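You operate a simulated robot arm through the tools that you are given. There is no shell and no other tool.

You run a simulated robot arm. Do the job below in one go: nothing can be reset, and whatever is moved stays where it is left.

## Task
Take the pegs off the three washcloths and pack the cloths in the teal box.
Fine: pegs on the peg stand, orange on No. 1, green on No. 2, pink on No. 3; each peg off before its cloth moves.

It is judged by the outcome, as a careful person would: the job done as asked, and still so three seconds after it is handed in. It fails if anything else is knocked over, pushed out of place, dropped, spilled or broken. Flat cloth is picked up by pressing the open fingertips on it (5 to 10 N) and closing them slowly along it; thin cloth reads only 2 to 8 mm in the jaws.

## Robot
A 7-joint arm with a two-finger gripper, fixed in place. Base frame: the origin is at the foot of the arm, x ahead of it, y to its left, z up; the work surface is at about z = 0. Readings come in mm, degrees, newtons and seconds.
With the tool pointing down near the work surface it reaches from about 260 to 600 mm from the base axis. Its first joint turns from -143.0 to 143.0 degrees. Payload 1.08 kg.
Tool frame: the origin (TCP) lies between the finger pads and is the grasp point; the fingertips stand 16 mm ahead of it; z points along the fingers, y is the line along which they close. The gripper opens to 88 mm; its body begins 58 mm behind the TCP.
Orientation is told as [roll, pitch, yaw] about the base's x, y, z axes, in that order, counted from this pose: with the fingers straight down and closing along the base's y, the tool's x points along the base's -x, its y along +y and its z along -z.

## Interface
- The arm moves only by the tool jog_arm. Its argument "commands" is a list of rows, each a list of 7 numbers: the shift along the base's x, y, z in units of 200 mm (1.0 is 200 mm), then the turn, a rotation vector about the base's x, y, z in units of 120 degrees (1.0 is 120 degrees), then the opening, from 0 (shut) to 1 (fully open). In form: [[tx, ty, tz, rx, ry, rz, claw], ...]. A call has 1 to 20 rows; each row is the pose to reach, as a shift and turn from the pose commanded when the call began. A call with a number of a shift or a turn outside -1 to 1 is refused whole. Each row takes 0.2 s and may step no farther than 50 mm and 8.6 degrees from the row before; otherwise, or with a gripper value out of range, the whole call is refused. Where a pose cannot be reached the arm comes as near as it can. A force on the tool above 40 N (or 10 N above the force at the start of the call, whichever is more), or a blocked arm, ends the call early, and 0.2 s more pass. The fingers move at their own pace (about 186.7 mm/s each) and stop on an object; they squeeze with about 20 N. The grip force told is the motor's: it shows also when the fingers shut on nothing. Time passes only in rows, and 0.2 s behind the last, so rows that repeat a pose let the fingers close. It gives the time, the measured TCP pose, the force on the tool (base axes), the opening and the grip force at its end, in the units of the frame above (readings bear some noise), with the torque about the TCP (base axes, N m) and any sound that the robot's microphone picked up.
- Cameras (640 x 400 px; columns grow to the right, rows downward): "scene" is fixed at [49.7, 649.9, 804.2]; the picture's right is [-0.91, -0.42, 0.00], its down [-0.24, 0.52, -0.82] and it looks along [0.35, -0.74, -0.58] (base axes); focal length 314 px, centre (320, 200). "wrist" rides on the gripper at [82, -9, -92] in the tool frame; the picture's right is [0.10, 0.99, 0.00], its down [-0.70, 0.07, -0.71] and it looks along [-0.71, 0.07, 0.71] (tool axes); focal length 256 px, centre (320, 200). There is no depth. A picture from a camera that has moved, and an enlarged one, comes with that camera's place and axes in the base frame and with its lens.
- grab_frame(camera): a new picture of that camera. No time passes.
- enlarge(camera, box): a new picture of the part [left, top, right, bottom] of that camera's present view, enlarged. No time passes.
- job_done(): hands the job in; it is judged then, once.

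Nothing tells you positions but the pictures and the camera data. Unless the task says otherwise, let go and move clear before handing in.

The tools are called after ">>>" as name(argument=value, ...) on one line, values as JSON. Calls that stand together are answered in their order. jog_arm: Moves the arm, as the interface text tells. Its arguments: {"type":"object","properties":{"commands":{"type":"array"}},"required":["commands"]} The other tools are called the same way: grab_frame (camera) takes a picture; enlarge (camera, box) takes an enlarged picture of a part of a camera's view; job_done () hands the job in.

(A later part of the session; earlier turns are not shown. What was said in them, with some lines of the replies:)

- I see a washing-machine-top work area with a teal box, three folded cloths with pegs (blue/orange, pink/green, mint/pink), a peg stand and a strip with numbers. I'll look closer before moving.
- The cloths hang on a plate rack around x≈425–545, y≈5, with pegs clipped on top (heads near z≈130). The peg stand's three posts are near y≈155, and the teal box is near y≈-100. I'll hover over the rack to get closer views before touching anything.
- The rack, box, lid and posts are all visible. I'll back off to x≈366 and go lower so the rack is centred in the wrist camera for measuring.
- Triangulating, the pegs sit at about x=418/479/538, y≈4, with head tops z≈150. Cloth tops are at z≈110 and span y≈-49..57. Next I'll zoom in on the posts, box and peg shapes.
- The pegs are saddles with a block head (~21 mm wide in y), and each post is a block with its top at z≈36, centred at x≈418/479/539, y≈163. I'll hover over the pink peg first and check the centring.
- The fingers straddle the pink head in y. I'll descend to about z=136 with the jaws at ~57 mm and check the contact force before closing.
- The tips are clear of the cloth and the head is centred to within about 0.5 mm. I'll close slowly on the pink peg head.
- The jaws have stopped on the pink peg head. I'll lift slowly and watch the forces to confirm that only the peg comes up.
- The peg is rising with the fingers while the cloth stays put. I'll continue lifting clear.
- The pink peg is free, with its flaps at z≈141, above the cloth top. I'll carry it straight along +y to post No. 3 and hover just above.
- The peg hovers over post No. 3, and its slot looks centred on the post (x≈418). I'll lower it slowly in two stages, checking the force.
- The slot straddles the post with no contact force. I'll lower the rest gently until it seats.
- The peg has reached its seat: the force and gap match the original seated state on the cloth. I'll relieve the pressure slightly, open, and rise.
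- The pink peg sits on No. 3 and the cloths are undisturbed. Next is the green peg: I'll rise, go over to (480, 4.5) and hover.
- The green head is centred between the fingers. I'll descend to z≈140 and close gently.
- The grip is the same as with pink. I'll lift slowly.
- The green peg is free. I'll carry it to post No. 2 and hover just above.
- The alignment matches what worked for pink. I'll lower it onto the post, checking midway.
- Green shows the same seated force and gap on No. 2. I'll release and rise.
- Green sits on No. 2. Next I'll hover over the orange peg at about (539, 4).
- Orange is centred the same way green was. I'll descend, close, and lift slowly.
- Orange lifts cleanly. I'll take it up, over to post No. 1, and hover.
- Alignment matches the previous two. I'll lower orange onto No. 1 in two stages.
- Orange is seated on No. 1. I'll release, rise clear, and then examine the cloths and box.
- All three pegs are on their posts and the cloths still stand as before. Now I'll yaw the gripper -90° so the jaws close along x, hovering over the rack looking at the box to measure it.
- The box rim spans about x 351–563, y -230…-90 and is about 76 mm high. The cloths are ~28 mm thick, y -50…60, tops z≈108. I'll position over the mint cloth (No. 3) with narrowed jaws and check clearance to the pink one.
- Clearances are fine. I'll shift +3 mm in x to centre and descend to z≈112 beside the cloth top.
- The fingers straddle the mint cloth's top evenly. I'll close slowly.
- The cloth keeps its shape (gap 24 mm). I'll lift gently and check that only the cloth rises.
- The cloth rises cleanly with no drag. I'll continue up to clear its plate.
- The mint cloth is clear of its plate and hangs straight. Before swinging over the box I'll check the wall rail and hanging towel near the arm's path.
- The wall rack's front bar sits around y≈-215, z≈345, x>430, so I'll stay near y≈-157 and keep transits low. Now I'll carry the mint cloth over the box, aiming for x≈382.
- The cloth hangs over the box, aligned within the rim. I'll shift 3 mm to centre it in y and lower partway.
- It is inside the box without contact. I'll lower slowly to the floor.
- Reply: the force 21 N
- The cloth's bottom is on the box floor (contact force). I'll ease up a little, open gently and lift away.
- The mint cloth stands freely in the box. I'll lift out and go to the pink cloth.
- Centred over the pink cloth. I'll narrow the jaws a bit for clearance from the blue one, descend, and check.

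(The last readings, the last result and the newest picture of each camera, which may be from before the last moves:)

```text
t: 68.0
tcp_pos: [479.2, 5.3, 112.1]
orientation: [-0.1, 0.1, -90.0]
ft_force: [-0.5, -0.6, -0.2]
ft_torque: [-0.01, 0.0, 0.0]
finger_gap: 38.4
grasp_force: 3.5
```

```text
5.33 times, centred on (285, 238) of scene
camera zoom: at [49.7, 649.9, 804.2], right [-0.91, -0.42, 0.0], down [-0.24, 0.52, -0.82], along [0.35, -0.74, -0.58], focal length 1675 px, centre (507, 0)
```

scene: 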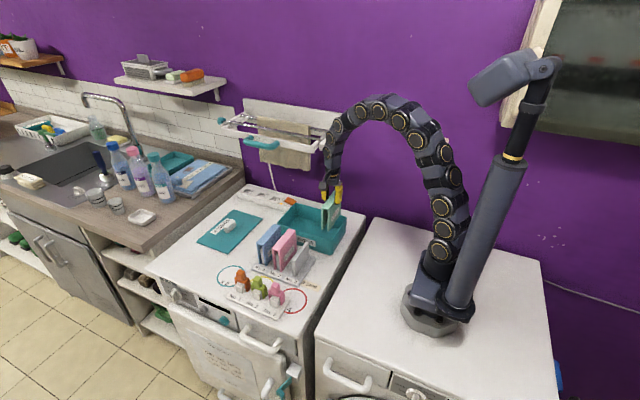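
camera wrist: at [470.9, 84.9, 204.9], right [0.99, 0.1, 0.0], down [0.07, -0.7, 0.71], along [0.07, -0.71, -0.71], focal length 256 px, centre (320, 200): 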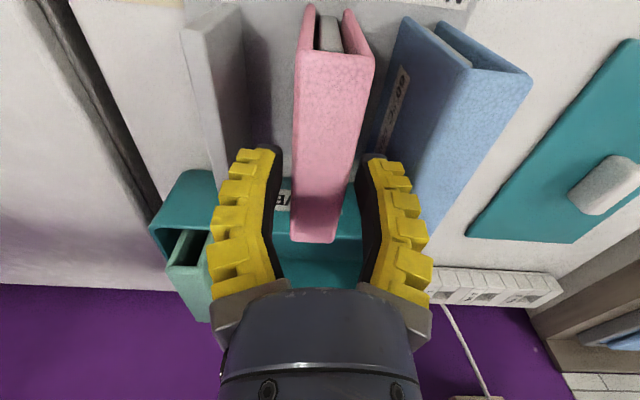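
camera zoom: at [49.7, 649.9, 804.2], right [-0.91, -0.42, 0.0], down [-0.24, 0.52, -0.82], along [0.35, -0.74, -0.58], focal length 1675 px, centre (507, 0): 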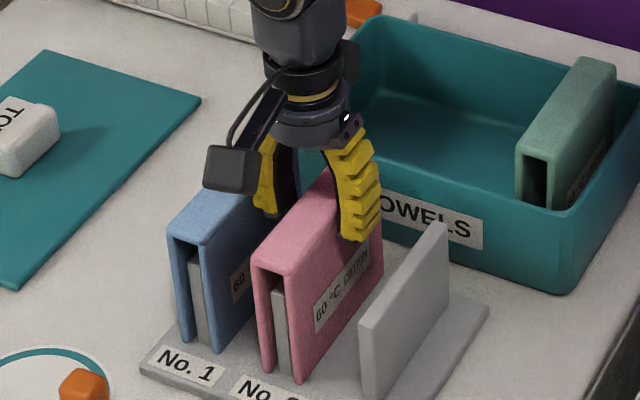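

No contact with the blue cloth. I'll close slowly on pink, then lift a little.

>>> jog_arm(commands=[[0, 0, 0, 0, 0, 0, 0.34], [0, 0, 0, 0, 0, 0, 0.31], [0, 0, 0, 0, 0, 0, 0.28], [0, 0, 0, 0, 0, 0, 0.25], [0, 0, 0, 0, 0, 0, 0.22], [0, 0, 0, 0, 0, 0, 0.18], [0, 0, 0, 0, 0, 0, 0.1], [0, 0, 0, 0, 0, 0, 0.0], [0, 0, 0, 0, 0, 0, 0.0]])

>>> jog_arm(commands=[[0, 0, 0.015, 0, 0, 0, 0], [0, 0, 0.03, 0, 0, 0, 0], [0, 0, 0.05, 0, 0, 0, 0], [0, 0, 0.075, 0, 0, 0, 0]])

>>> enlarge(camera="scene", box=[240, 200, 330, 275])

```text
t: 70.0
tcp_pos: [479.8, 5.4, 113.2]
orientation: [0.0, 0.0, -90.0]
ft_force: [-1.1, 0.5, 18.1]
ft_torque: [0.01, 0.04, 0.01]
finger_gap: 24.0
grasp_force: 19.9
```

```text
t: 71.0
tcp_pos: [480.3, 5.3, 129.5]
orientation: [0.0, 0.1, -89.8]
ft_force: [-0.4, -0.3, -0.7]
ft_torque: [0.01, 0.01, -0.02]
finger_gap: 18.2
grasp_force: 19.9
```

```text
5.33 times, centred on (285, 238) of scene
camera zoom: at [49.7, 649.9, 804.2], right [-0.91, -0.42, 0.0], down [-0.24, 0.52, -0.82], along [0.35, -0.74, -0.58], focal length 1675 px, centre (507, 0)
```

zoom: 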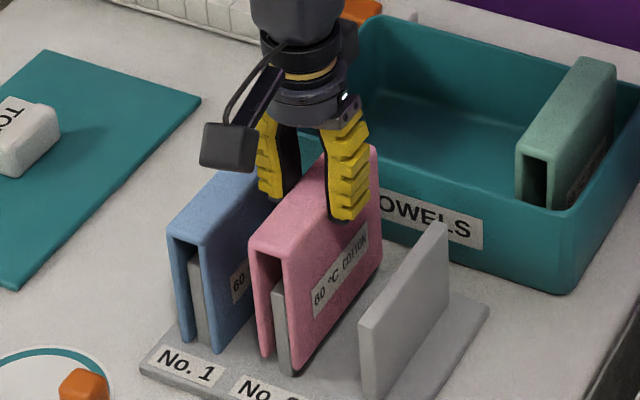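

Pink lifts cleanly. I'll raise it clear and carry it over the box to x≈442, keeping below the wall rack.

>>> jog_arm(commands=[[0, 0, 0.07, 0, 0, 0, 0], [0, 0, 0.14, 0, 0, 0, 0], [0, 0, 0.21, 0, 0, 0, 0], [0, 0, 0.28, 0, 0, 0, 0], [0, 0, 0.35, 0, 0, 0, 0], [0, 0, 0.43, 0, 0, 0, 0], [0, 0, 0.5, 0, 0, 0, 0], [-0.02, -0.1, 0.5, 0, 0, 0, 0], [-0.06, -0.25, 0.5, 0, 0, 0, 0], [-0.1, -0.41, 0.5, 0, 0, 0, 0], [-0.14, -0.55, 0.45, 0, 0, 0, 0], [-0.17, -0.69, 0.39, 0, 0, 0, 0], [-0.1875, -0.79, 0.36, 0, 0, 0, 0], [-0.1875, -0.825, 0.35, 0, 0, 0, 0], [-0.1875, -0.825, 0.35, 0, 0, 0, 0]])

>>> grab_frame(camera="wrist")

>>> enlarge(camera="scene", box=[250, 110, 370, 260])

```text
t: 74.2
tcp_pos: [442.8, -160.4, 197.7]
orientation: [0.0, -0.1, -90.1]
ft_force: [-0.1, -0.5, -1.1]
ft_torque: [0.01, 0.0, 0.0]
finger_gap: 17.8
grasp_force: 20.3
```

```text
taken
camera wrist: at [433.4, -81.2, 289.4], right [0.99, 0.1, 0.0], down [0.07, -0.7, 0.71], along [0.07, -0.71, -0.71], focal length 256 px, centre (320, 200)
```

wrist: 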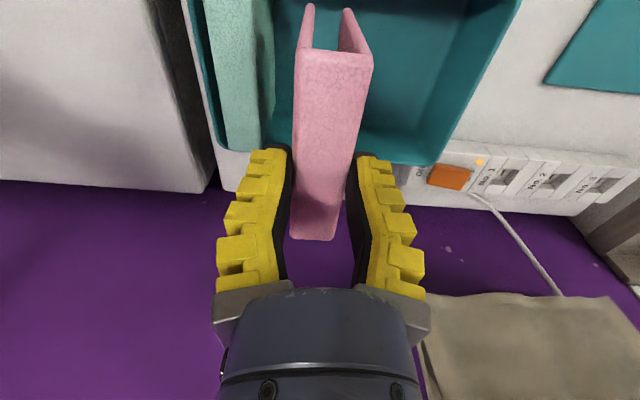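

```text
2.67 times, centred on (310, 185) of scene
camera zoom: at [49.7, 649.9, 804.2], right [-0.91, -0.42, 0.0], down [-0.24, 0.52, -0.82], along [0.35, -0.74, -0.58], focal length 838 px, centre (347, 240)
```

zoom: 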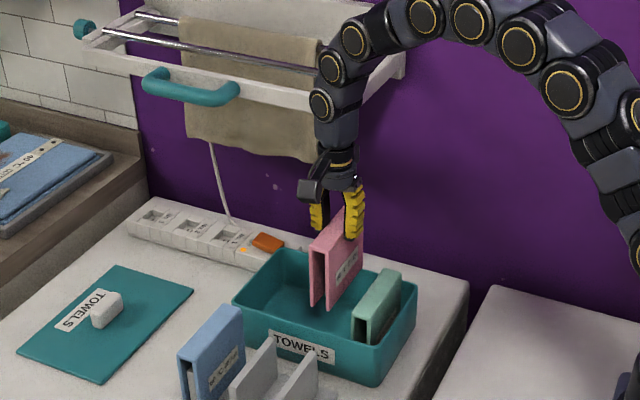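

All clear. I'll lower pink into the box in stages.

>>> jog_arm(commands=[[0, 0, -0.06, 0, 0, 0, 0], [0, 0, -0.12, 0, 0, 0, 0], [0, 0, -0.18, 0, 0, 0, 0], [0, 0, -0.24, 0, 0, 0, 0], [0, 0, -0.3, 0, 0, 0, 0], [0, 0, -0.35, 0, 0, 0, 0], [0, 0, -0.39, 0, 0, 0, 0], [0, 0, -0.42, 0, 0, 0, 0]])

>>> enlarge(camera="scene", box=[260, 150, 360, 260])

>>> grab_frame(camera="wrist")

```text
t: 76.0
tcp_pos: [441.7, -160.5, 114.3]
orientation: [0.0, 0.0, -90.0]
ft_force: [-0.4, -0.9, -0.6]
ft_torque: [0.02, 0.0, -0.01]
finger_gap: 18.0
grasp_force: 20.0
```

```text
3.64 times, centred on (310, 205) of scene
camera zoom: at [49.7, 649.9, 804.2], right [-0.91, -0.42, 0.0], down [-0.24, 0.52, -0.82], along [0.35, -0.74, -0.58], focal length 1142 px, centre (356, 182)
```

zoom: 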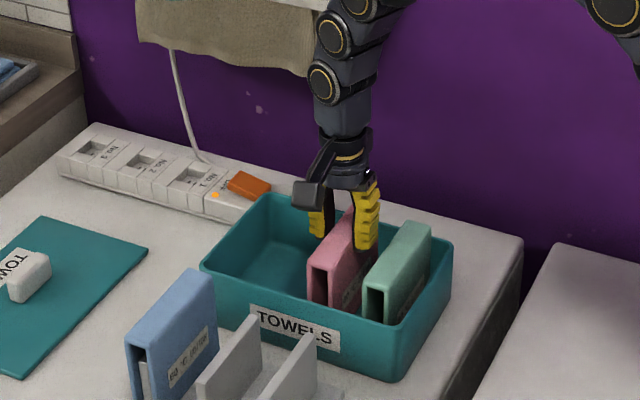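

```text
taken
camera wrist: at [433.2, -80.5, 206.1], right [0.99, 0.1, 0.0], down [0.07, -0.7, 0.71], along [0.07, -0.71, -0.71], focal length 256 px, centre (320, 200)
```

wrist: 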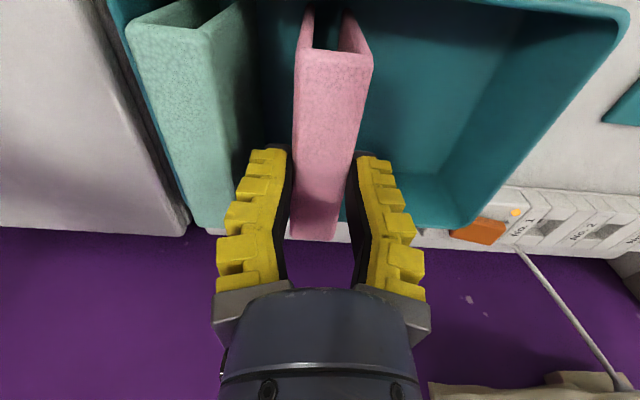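

>>> jog_arm(commands=[[0, 0, -0.015, 0, 0, 0, 0], [0, 0, -0.028, 0, 0, 0, 0], [0, 0, -0.038, 0, 0, 0, 0], [0, 0, -0.044, 0, 0, 0, 0]])

```text
t: 77.0
tcp_pos: [443.1, -160.0, 106.8]
orientation: [0.1, -0.1, -90.0]
ft_force: [-3.1, 1.7, 25.4]
ft_torque: [-0.05, 0.09, -0.01]
finger_gap: 30.6
grasp_force: 19.9
```

Contact with the floor. I'll ease up, open modestly (the mint cloth is next door), and check.

>>> jog_arm(commands=[[0, 0, 0.015, 0, 0, 0, 0.0], [0, 0, 0.015, 0, 0, 0, 0.12], [0, 0, 0.015, 0, 0, 0, 0.22], [0, 0, 0.015, 0, 0, 0, 0.3], [0, 0, 0.015, 0, 0, 0, 0.36], [0, 0, 0.015, 0, 0, 0, 0.4], [0, 0, 0.015, 0, 0, 0, 0.4]])

>>> enlarge(camera="scene", box=[260, 165, 360, 260])

>>> grab_frame(camera="wrist")

```text
t: 78.6
tcp_pos: [443.8, -160.2, 108.4]
orientation: [-0.1, 0.1, -90.0]
ft_force: [-0.3, -0.8, -0.1]
ft_torque: [0.03, -0.03, 0.02]
finger_gap: 40.3
grasp_force: 3.5
```

```text
4.21 times, centred on (310, 212) of scene
camera zoom: at [49.7, 649.9, 804.2], right [-0.91, -0.42, 0.0], down [-0.24, 0.52, -0.82], along [0.35, -0.74, -0.58], focal length 1322 px, centre (362, 147)
```

zoom: 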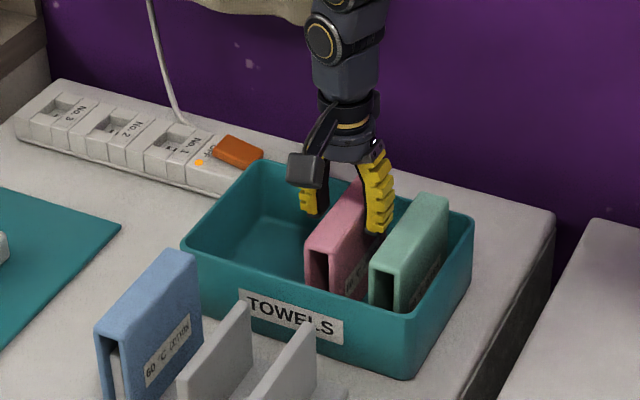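

```text
taken
camera wrist: at [434.0, -80.2, 200.1], right [0.99, 0.1, 0.0], down [0.07, -0.7, 0.71], along [0.07, -0.71, -0.71], focal length 256 px, centre (320, 200)
```

wrist: 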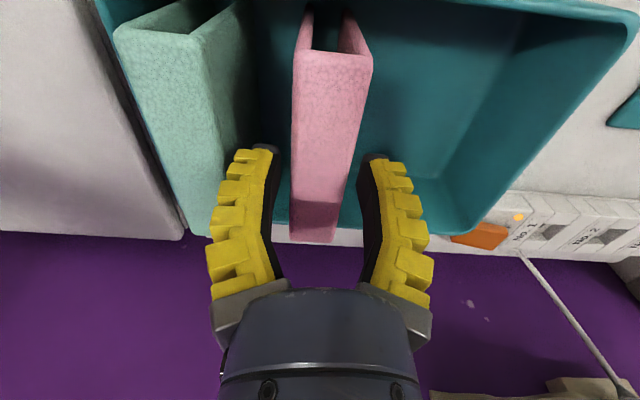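

Pink stands free. I'll rise and go to the blue cloth.

>>> jog_arm(commands=[[0, 0, 0.03, 0, 0, 0, 0.4], [0, 0, 0.08, 0, 0, 0, 0.4], [0, 0, 0.16, 0, 0, 0, 0.4], [0, 0, 0.3, 0, 0, 0, 0.4], [0, 0, 0.44, 0, 0, 0, 0.42], [0.03, 0.13, 0.44, 0, 0, 0, 0.44], [0.1, 0.28, 0.44, 0, 0, 0, 0.44], [0.19, 0.43, 0.44, 0, 0, 0, 0.44], [0.29, 0.58, 0.44, 0, 0, 0, 0.44], [0.4, 0.72, 0.44, 0, 0, 0, 0.44], [0.4925, 0.825, 0.4, 0, 0, 0, 0.42], [0.4925, 0.825, 0.3, 0, 0, 0, 0.42], [0.4925, 0.825, 0.2065, 0, 0, 0, 0.42], [0.4925, 0.825, 0.2065, 0, 0, 0, 0.42]])

>>> grab_frame(camera="wrist")

>>> enlarge(camera="scene", box=[240, 180, 360, 275])

```text
t: 81.6
tcp_pos: [541.1, 4.7, 149.4]
orientation: [0.1, 0.0, -89.9]
ft_force: [-0.3, -0.1, 0.3]
ft_torque: [0.01, -0.02, 0.03]
finger_gap: 41.8
grasp_force: 3.4
```

```text
taken
camera wrist: at [532.2, 84.9, 241.5], right [0.99, 0.1, 0.0], down [0.07, -0.7, 0.71], along [0.07, -0.71, -0.71], focal length 256 px, centre (320, 200)
```

wrist: 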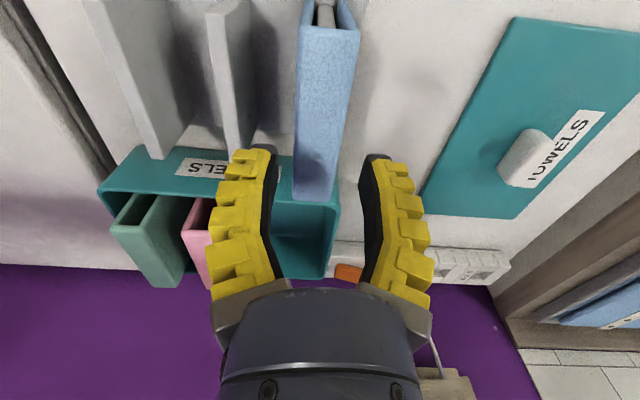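

```text
4.21 times, centred on (300, 228) of scene
camera zoom: at [49.7, 649.9, 804.2], right [-0.91, -0.42, 0.0], down [-0.24, 0.52, -0.82], along [0.35, -0.74, -0.58], focal length 1322 px, centre (404, 84)
```

zoom: 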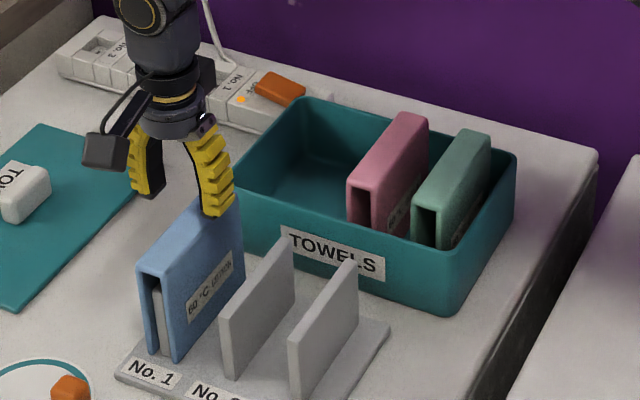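

Blue is centred between the fingers. I'll descend, close slowly, and lift a little.

>>> jog_arm(commands=[[0, 0, -0.06, 0, 0, 0, 0.42], [0, 0, -0.11, 0, 0, 0, 0.42], [0, 0, -0.15, 0, 0, 0, 0.42], [0, 0, -0.1825, 0, 0, 0, 0.42], [0, 0, -0.1825, 0, 0, 0, 0.38], [0, 0, -0.1825, 0, 0, 0, 0.34], [0, 0, -0.1825, 0, 0, 0, 0.31], [0, 0, -0.1825, 0, 0, 0, 0.28], [0, 0, -0.1825, 0, 0, 0, 0.25], [0, 0, -0.1825, 0, 0, 0, 0.22], [0, 0, -0.1825, 0, 0, 0, 0.18], [0, 0, -0.1825, 0, 0, 0, 0.1], [0, 0, -0.1825, 0, 0, 0, 0.0], [0, 0, -0.1825, 0, 0, 0, 0.0]])

>>> jog_arm(commands=[[0, 0, 0.015, 0, 0, 0, 0], [0, 0, 0.03, 0, 0, 0, 0], [0, 0, 0.05, 0, 0, 0, 0], [0, 0, 0.075, 0, 0, 0, 0]])

>>> enlarge(camera="scene", box=[230, 200, 330, 275])

```text
t: 84.6
tcp_pos: [542.3, 5.0, 113.4]
orientation: [0.1, -0.1, -90.0]
ft_force: [-2.9, -0.5, 17.1]
ft_torque: [-0.04, 0.11, 0.0]
finger_gap: 23.6
grasp_force: 20.3
```

```text
t: 85.6
tcp_pos: [541.7, 5.2, 127.8]
orientation: [0.1, -0.1, -90.1]
ft_force: [0.8, 0.4, -0.1]
ft_torque: [0.0, -0.01, 0.03]
finger_gap: 17.8
grasp_force: 20.0
```

```text
5.33 times, centred on (280, 238) of scene
camera zoom: at [49.7, 649.9, 804.2], right [-0.91, -0.42, 0.0], down [-0.24, 0.52, -0.82], along [0.35, -0.74, -0.58], focal length 1675 px, centre (533, 0)
```

zoom: 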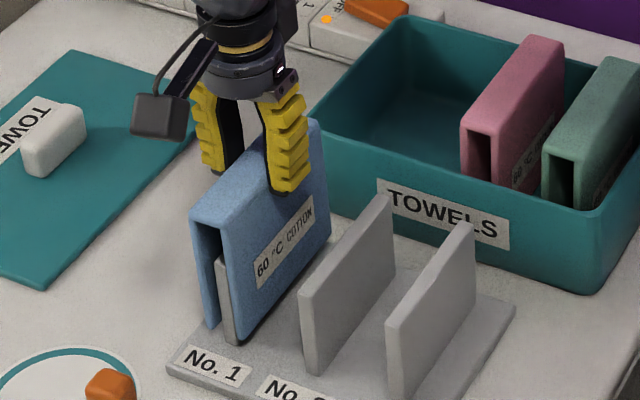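

Blue lifts cleanly. I'll raise it and carry it over the box to x≈502, moving x early to stay away from the rack handle.

>>> jog_arm(commands=[[0, 0, 0.07, 0, 0, 0, 0], [0, 0, 0.14, 0, 0, 0, 0], [0, 0, 0.21, 0, 0, 0, 0], [0, 0, 0.28, 0, 0, 0, 0], [0, 0, 0.35, 0, 0, 0, 0], [0, 0, 0.43, 0, 0, 0, 0], [0, 0, 0.5, 0, 0, 0, 0], [-0.07, -0.05, 0.5, 0, 0, 0, 0], [-0.14, -0.15, 0.5, 0, 0, 0, 0], [-0.1925, -0.28, 0.5, 0, 0, 0, 0], [-0.1925, -0.42, 0.48, 0, 0, 0, 0], [-0.1925, -0.55, 0.43, 0, 0, 0, 0], [-0.1925, -0.66, 0.38, 0, 0, 0, 0], [-0.1925, -0.7, 0.36, 0, 0, 0, 0]])

>>> grab_frame(camera="wrist")

>>> enlarge(camera="scene", box=[220, 90, 370, 260])

```text
t: 88.6
tcp_pos: [503.1, -135.9, 201.3]
orientation: [0.0, 0.0, -89.9]
ft_force: [-0.1, 0.1, -1.1]
ft_torque: [0.0, -0.03, -0.02]
finger_gap: 18.2
grasp_force: 20.0
```

```text
taken
camera wrist: at [494.0, -55.8, 292.5], right [0.99, 0.1, 0.0], down [0.07, -0.7, 0.71], along [0.07, -0.71, -0.7], focal length 256 px, centre (320, 200)
```

wrist: 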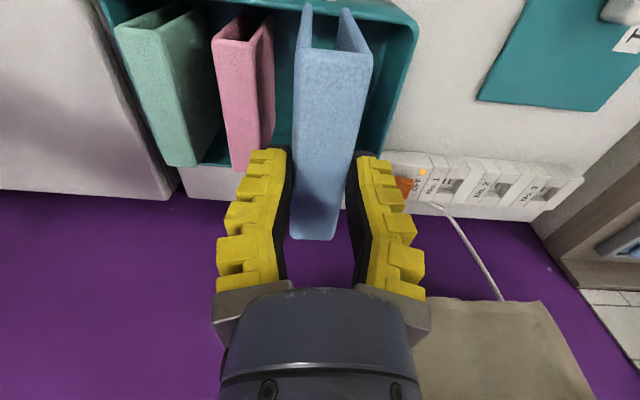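

```text
2.35 times, centred on (295, 175) of scene
camera zoom: at [49.7, 649.9, 804.2], right [-0.91, -0.42, 0.0], down [-0.24, 0.52, -0.82], along [0.35, -0.74, -0.58], focal length 739 px, centre (379, 259)
```

zoom: 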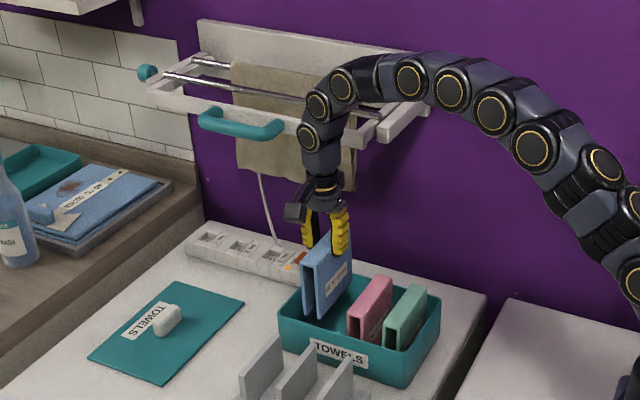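

The arm's column is close to the wall rack, so I'll stop at y≈-154 (6 mm further out than pink, still inside the box). I'll approach slowly and check the position reading.

>>> jog_arm(commands=[[0, -0.03, -0.02, 0, 0, 0, 0], [0, -0.06, -0.03, 0, 0, 0, 0], [0, -0.085, -0.04, 0, 0, 0, 0], [0, -0.095, -0.05, 0, 0, 0, 0], [0, -0.095, -0.05, 0, 0, 0, 0]])

>>> grab_frame(camera="wrist")

>>> enlarge(camera="scene", box=[250, 165, 350, 260])

>>> enlarge(camera="scene", box=[210, 90, 330, 190])

```text
t: 89.8
tcp_pos: [502.8, -154.6, 189.8]
orientation: [0.0, 0.0, -89.9]
ft_force: [-0.2, 0.0, -1.0]
ft_torque: [0.0, -0.02, -0.01]
finger_gap: 18.2
grasp_force: 20.5
```

```text
taken
camera wrist: at [493.9, -74.7, 282.2], right [0.99, 0.1, 0.0], down [0.07, -0.7, 0.71], along [0.07, -0.71, -0.71], focal length 256 px, centre (320, 200)
```

wrist: 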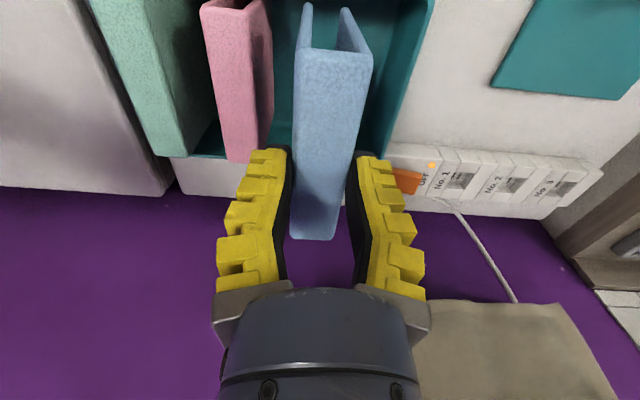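

```text
4.21 times, centred on (300, 212) of scene
camera zoom: at [49.7, 649.9, 804.2], right [-0.91, -0.42, 0.0], down [-0.24, 0.52, -0.82], along [0.35, -0.74, -0.58], focal length 1322 px, centre (404, 147)
```

zoom: 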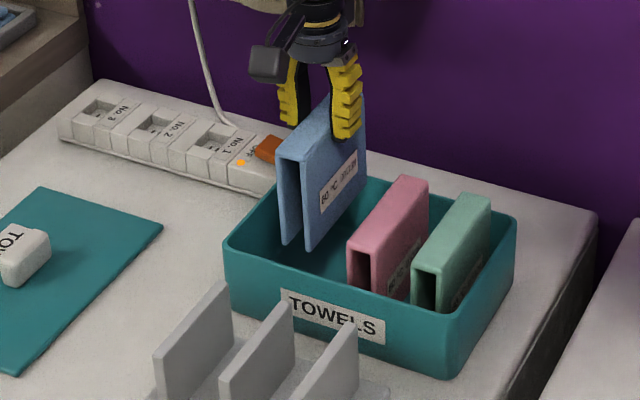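

```text
4.00 times, centred on (270, 140) of scene
camera zoom: at [49.7, 649.9, 804.2], right [-0.91, -0.42, 0.0], down [-0.24, 0.52, -0.82], along [0.35, -0.74, -0.58], focal length 1256 px, centre (520, 440)
```

zoom: 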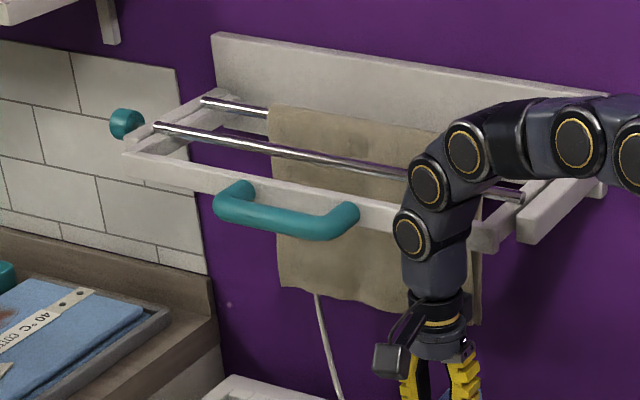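

The rack is untouched and the blue cloth is lined up inside the rim. I'll lower it in stages.

>>> jog_arm(commands=[[0, 0, -0.06, 0, 0, 0, 0], [0, 0, -0.12, 0, 0, 0, 0], [0, 0, -0.18, 0, 0, 0, 0], [0, 0, -0.24, 0, 0, 0, 0], [0, 0, -0.3, 0, 0, 0, 0], [0, 0, -0.35, 0, 0, 0, 0], [0, 0, -0.38, 0, 0, 0, 0]])

>>> enlarge(camera="scene", box=[250, 165, 350, 260])

>>> enlarge(camera="scene", box=[210, 90, 330, 190])

>>> grab_frame(camera="wrist")

```text
t: 91.4
tcp_pos: [502.7, -153.7, 114.6]
orientation: [-0.1, 0.0, -89.9]
ft_force: [0.3, 0.3, -1.1]
ft_torque: [0.0, 0.0, -0.03]
finger_gap: 18.3
grasp_force: 19.7
```

```text
4.21 times, centred on (300, 212) of scene
camera zoom: at [49.7, 649.9, 804.2], right [-0.91, -0.42, 0.0], down [-0.24, 0.52, -0.82], along [0.35, -0.74, -0.58], focal length 1322 px, centre (404, 147)
```

zoom: 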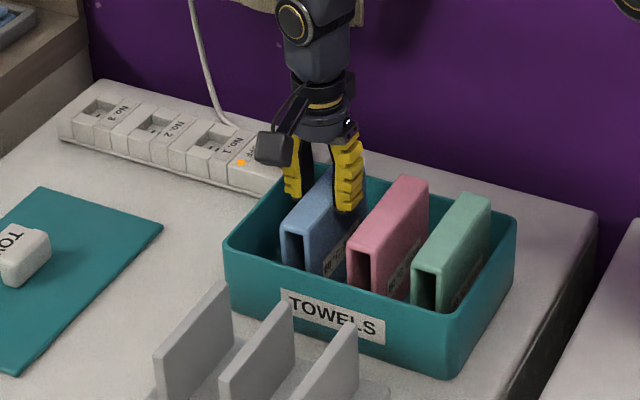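

```text
4.00 times, centred on (270, 140) of scene
camera zoom: at [49.7, 649.9, 804.2], right [-0.91, -0.42, 0.0], down [-0.24, 0.52, -0.82], along [0.35, -0.74, -0.58], focal length 1256 px, centre (520, 440)
```

zoom: 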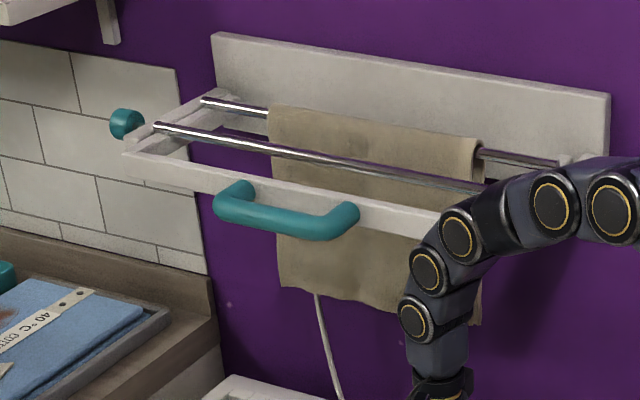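

```text
taken
camera wrist: at [494.1, -74.4, 206.1], right [0.99, 0.1, 0.0], down [0.07, -0.7, 0.71], along [0.07, -0.7, -0.71], focal length 256 px, centre (320, 200)
```

wrist: 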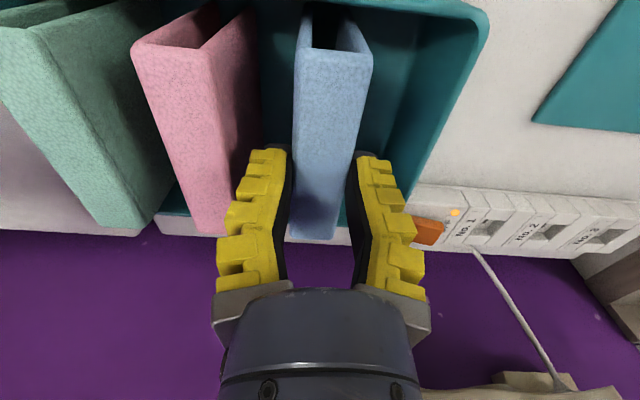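

>>> jog_arm(commands=[[0, 0, -0.015, 0, 0, 0, 0], [0, 0, -0.028, 0, 0, 0, 0], [0, 0, -0.038, 0, 0, 0, 0], [0, 0, -0.042, 0, 0, 0, 0]])

>>> enlarge(camera="scene", box=[250, 165, 350, 260])

```text
t: 92.4
tcp_pos: [503.6, -154.5, 107.2]
orientation: [0.3, 0.0, -89.9]
ft_force: [-3.5, 3.8, 25.7]
ft_torque: [-0.01, 0.09, -0.02]
finger_gap: 28.9
grasp_force: 20.1
```

```text
4.21 times, centred on (300, 212) of scene
camera zoom: at [49.7, 649.9, 804.2], right [-0.91, -0.42, 0.0], down [-0.24, 0.52, -0.82], along [0.35, -0.74, -0.58], focal length 1322 px, centre (404, 147)
```

zoom: 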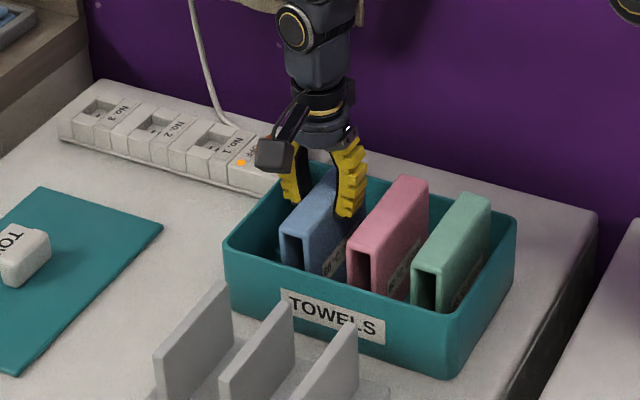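

Blue is on the floor of the box. I'll ease up, open modestly, and check.

>>> jog_arm(commands=[[0, 0, 0.015, 0, 0, 0, 0.0], [0, 0, 0.015, 0, 0, 0, 0.12], [0, 0, 0.015, 0, 0, 0, 0.22], [0, 0, 0.015, 0, 0, 0, 0.3], [0, 0, 0.015, 0, 0, 0, 0.36], [0, 0, 0.015, 0, 0, 0, 0.4], [0, 0, 0.015, 0, 0, 0, 0.4]])

>>> enlarge(camera="scene", box=[250, 165, 350, 260])

>>> grab_frame(camera="wrist")

```text
t: 94.0
tcp_pos: [503.1, -154.6, 108.7]
orientation: [0.0, 0.0, -90.0]
ft_force: [0.0, -0.3, -0.6]
ft_torque: [0.01, 0.01, -0.01]
finger_gap: 40.0
grasp_force: 4.1
```

```text
4.21 times, centred on (300, 212) of scene
camera zoom: at [49.7, 649.9, 804.2], right [-0.91, -0.42, 0.0], down [-0.24, 0.52, -0.82], along [0.35, -0.74, -0.58], focal length 1322 px, centre (404, 147)
```

zoom: 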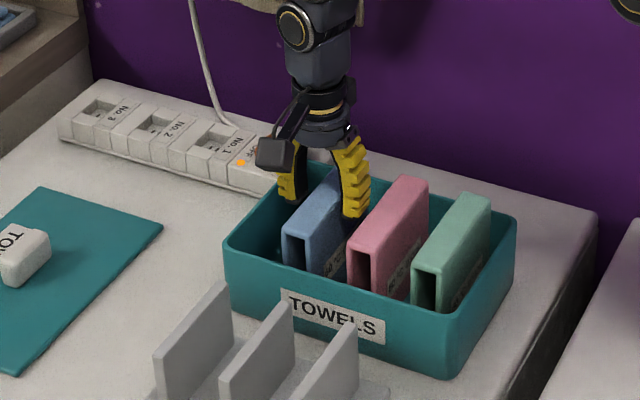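

```text
taken
camera wrist: at [493.8, -74.5, 200.4], right [0.99, 0.1, 0.0], down [0.07, -0.7, 0.71], along [0.07, -0.71, -0.71], focal length 256 px, centre (320, 200)
```

wrist: 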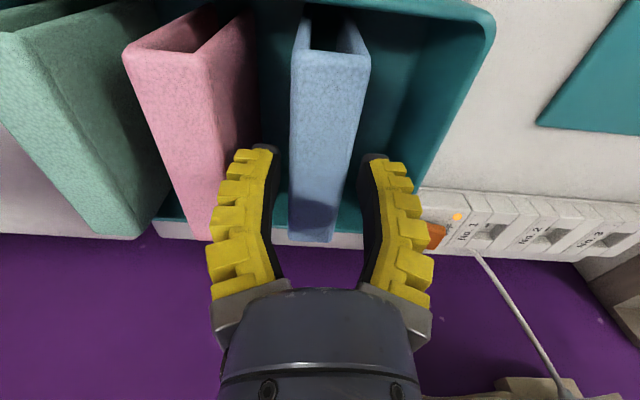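

All three cloths stand in the box, released. I'll lift straight out and back away toward +y, clear of everything.

>>> jog_arm(commands=[[0, 0, 0.03, 0, 0, 0, 0.4], [0, 0, 0.08, 0, 0, 0, 0.4], [0, 0, 0.16, 0, 0, 0, 0.4], [0, 0, 0.3, 0, 0, 0, 0.4], [0, 0, 0.43, 0, 0, 0, 0.4], [-0.05, 0.15, 0.43, 0, 0, 0, 0.4], [-0.1, 0.33, 0.45, 0, 0, 0, 0.4], [-0.15, 0.5, 0.53, 0, 0, 0, 0.4], [-0.2, 0.66, 0.62, 0, 0, 0, 0.4], [-0.2, 0.8, 0.7, 0, 0, 0, 0.4], [-0.2, 0.8, 0.7, 0, 0, 0, 0.4]])

>>> grab_frame(camera="wrist")

>>> grab_frame(camera="scene")

>>> enlarge(camera="scene", box=[210, 190, 350, 325])

```text
t: 96.4
tcp_pos: [462.8, 6.0, 246.6]
orientation: [0.0, -0.1, -90.1]
ft_force: [0.3, -0.1, 0.2]
ft_torque: [0.0, 0.0, 0.0]
finger_gap: 39.8
grasp_force: 3.2
```

```text
taken
camera wrist: at [453.9, 87.0, 339.9], right [0.99, 0.1, 0.0], down [0.07, -0.7, 0.71], along [0.07, -0.71, -0.71], focal length 256 px, centre (320, 200)
```

wrist: 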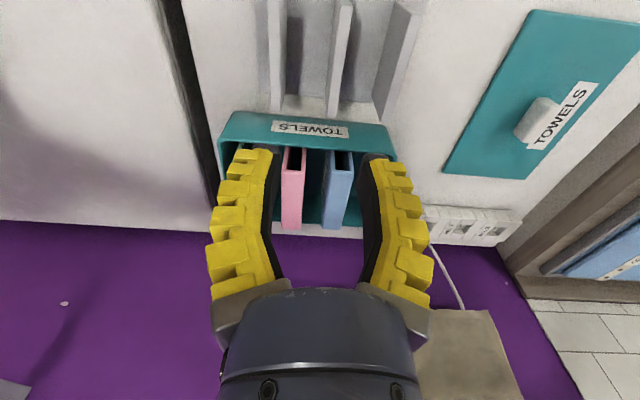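

```text
taken
```

scene: 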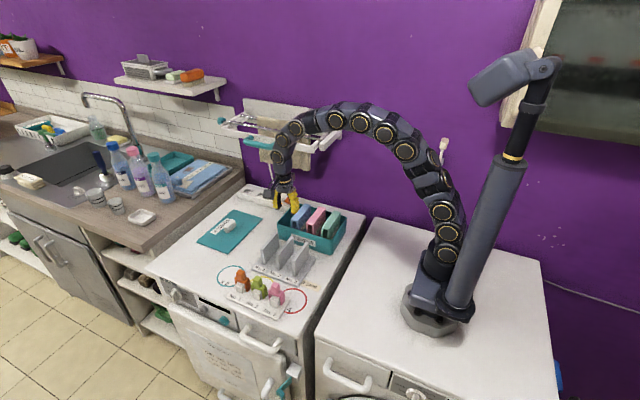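

```text
2.96 times, centred on (280, 258) of scene
camera zoom: at [49.7, 649.9, 804.2], right [-0.91, -0.42, 0.0], down [-0.24, 0.52, -0.82], along [0.35, -0.74, -0.58], focal length 931 px, centre (438, 30)
```

zoom: 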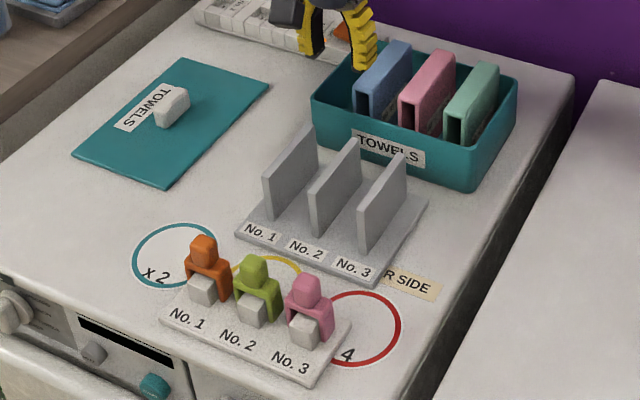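

Everything appears in place. I'll take close-ups of the box and the peg stand to verify before handing in.

>>> enlarge(camera="scene", box=[270, 195, 350, 260])

>>> enlarge(camera="scene", box=[225, 260, 315, 325])

>>> enlarge(camera="scene", box=[190, 90, 370, 210])

```text
6.15 times, centred on (310, 228) of scene
camera zoom: at [49.7, 649.9, 804.2], right [-0.91, -0.42, 0.0], down [-0.24, 0.52, -0.82], along [0.35, -0.74, -0.58], focal length 1933 px, centre (382, 31)
```

zoom: 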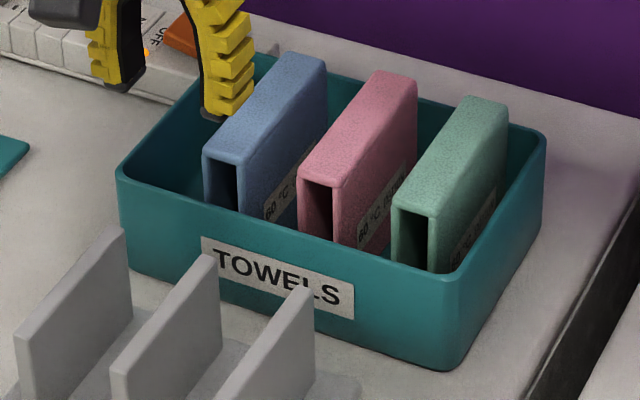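

```text
6.15 times, centred on (270, 292) of scene
camera zoom: at [49.7, 649.9, 804.2], right [-0.91, -0.42, 0.0], down [-0.24, 0.52, -0.82], along [0.35, -0.74, -0.58], focal length 1933 px, centre (628, -369)
```

zoom: 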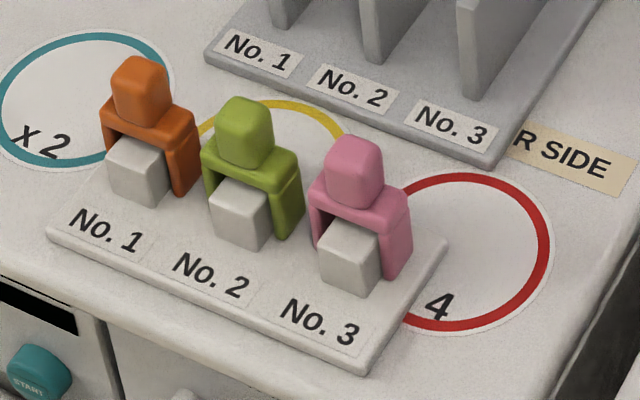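

```text
3.33 times, centred on (280, 150) of scene
camera zoom: at [49.7, 649.9, 804.2], right [-0.91, -0.42, 0.0], down [-0.24, 0.52, -0.82], along [0.35, -0.74, -0.58], focal length 1047 px, centre (453, 367)
```

zoom: 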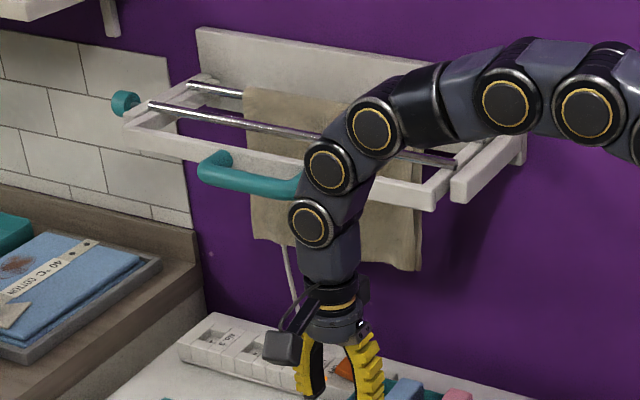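

The orange, green and pink pegs are seated on No. 1, 2 and 3. All three cloths stand freely inside the teal box. The rack, lid, wall rail and box look undisturbed, and the gripper is open and well clear, so I'm handing in.

>>> job_done()

```text
The job is handed in.
```

The job is handed in: all three cloths are packed in the teal box. The pegs are on the peg stand, orange on No. 1, green on No. 2 and pink on No. 3. Each peg came off before its cloth was moved.

- **Cloths:** they are standing upright side by side rather than lying flat, so their tops stick up about 25 mm above the rim of the box.
- **Surroundings:** in the final pictures the peg stand, cloth rack, box, its lid and the wall rack all look undisturbed. The arm worked close to the wall rack while placing the pink and blue cloths, and I saw no sign that it touched it.
- **Gripper:** it is open and clear of everything, above the empty cloth rack.
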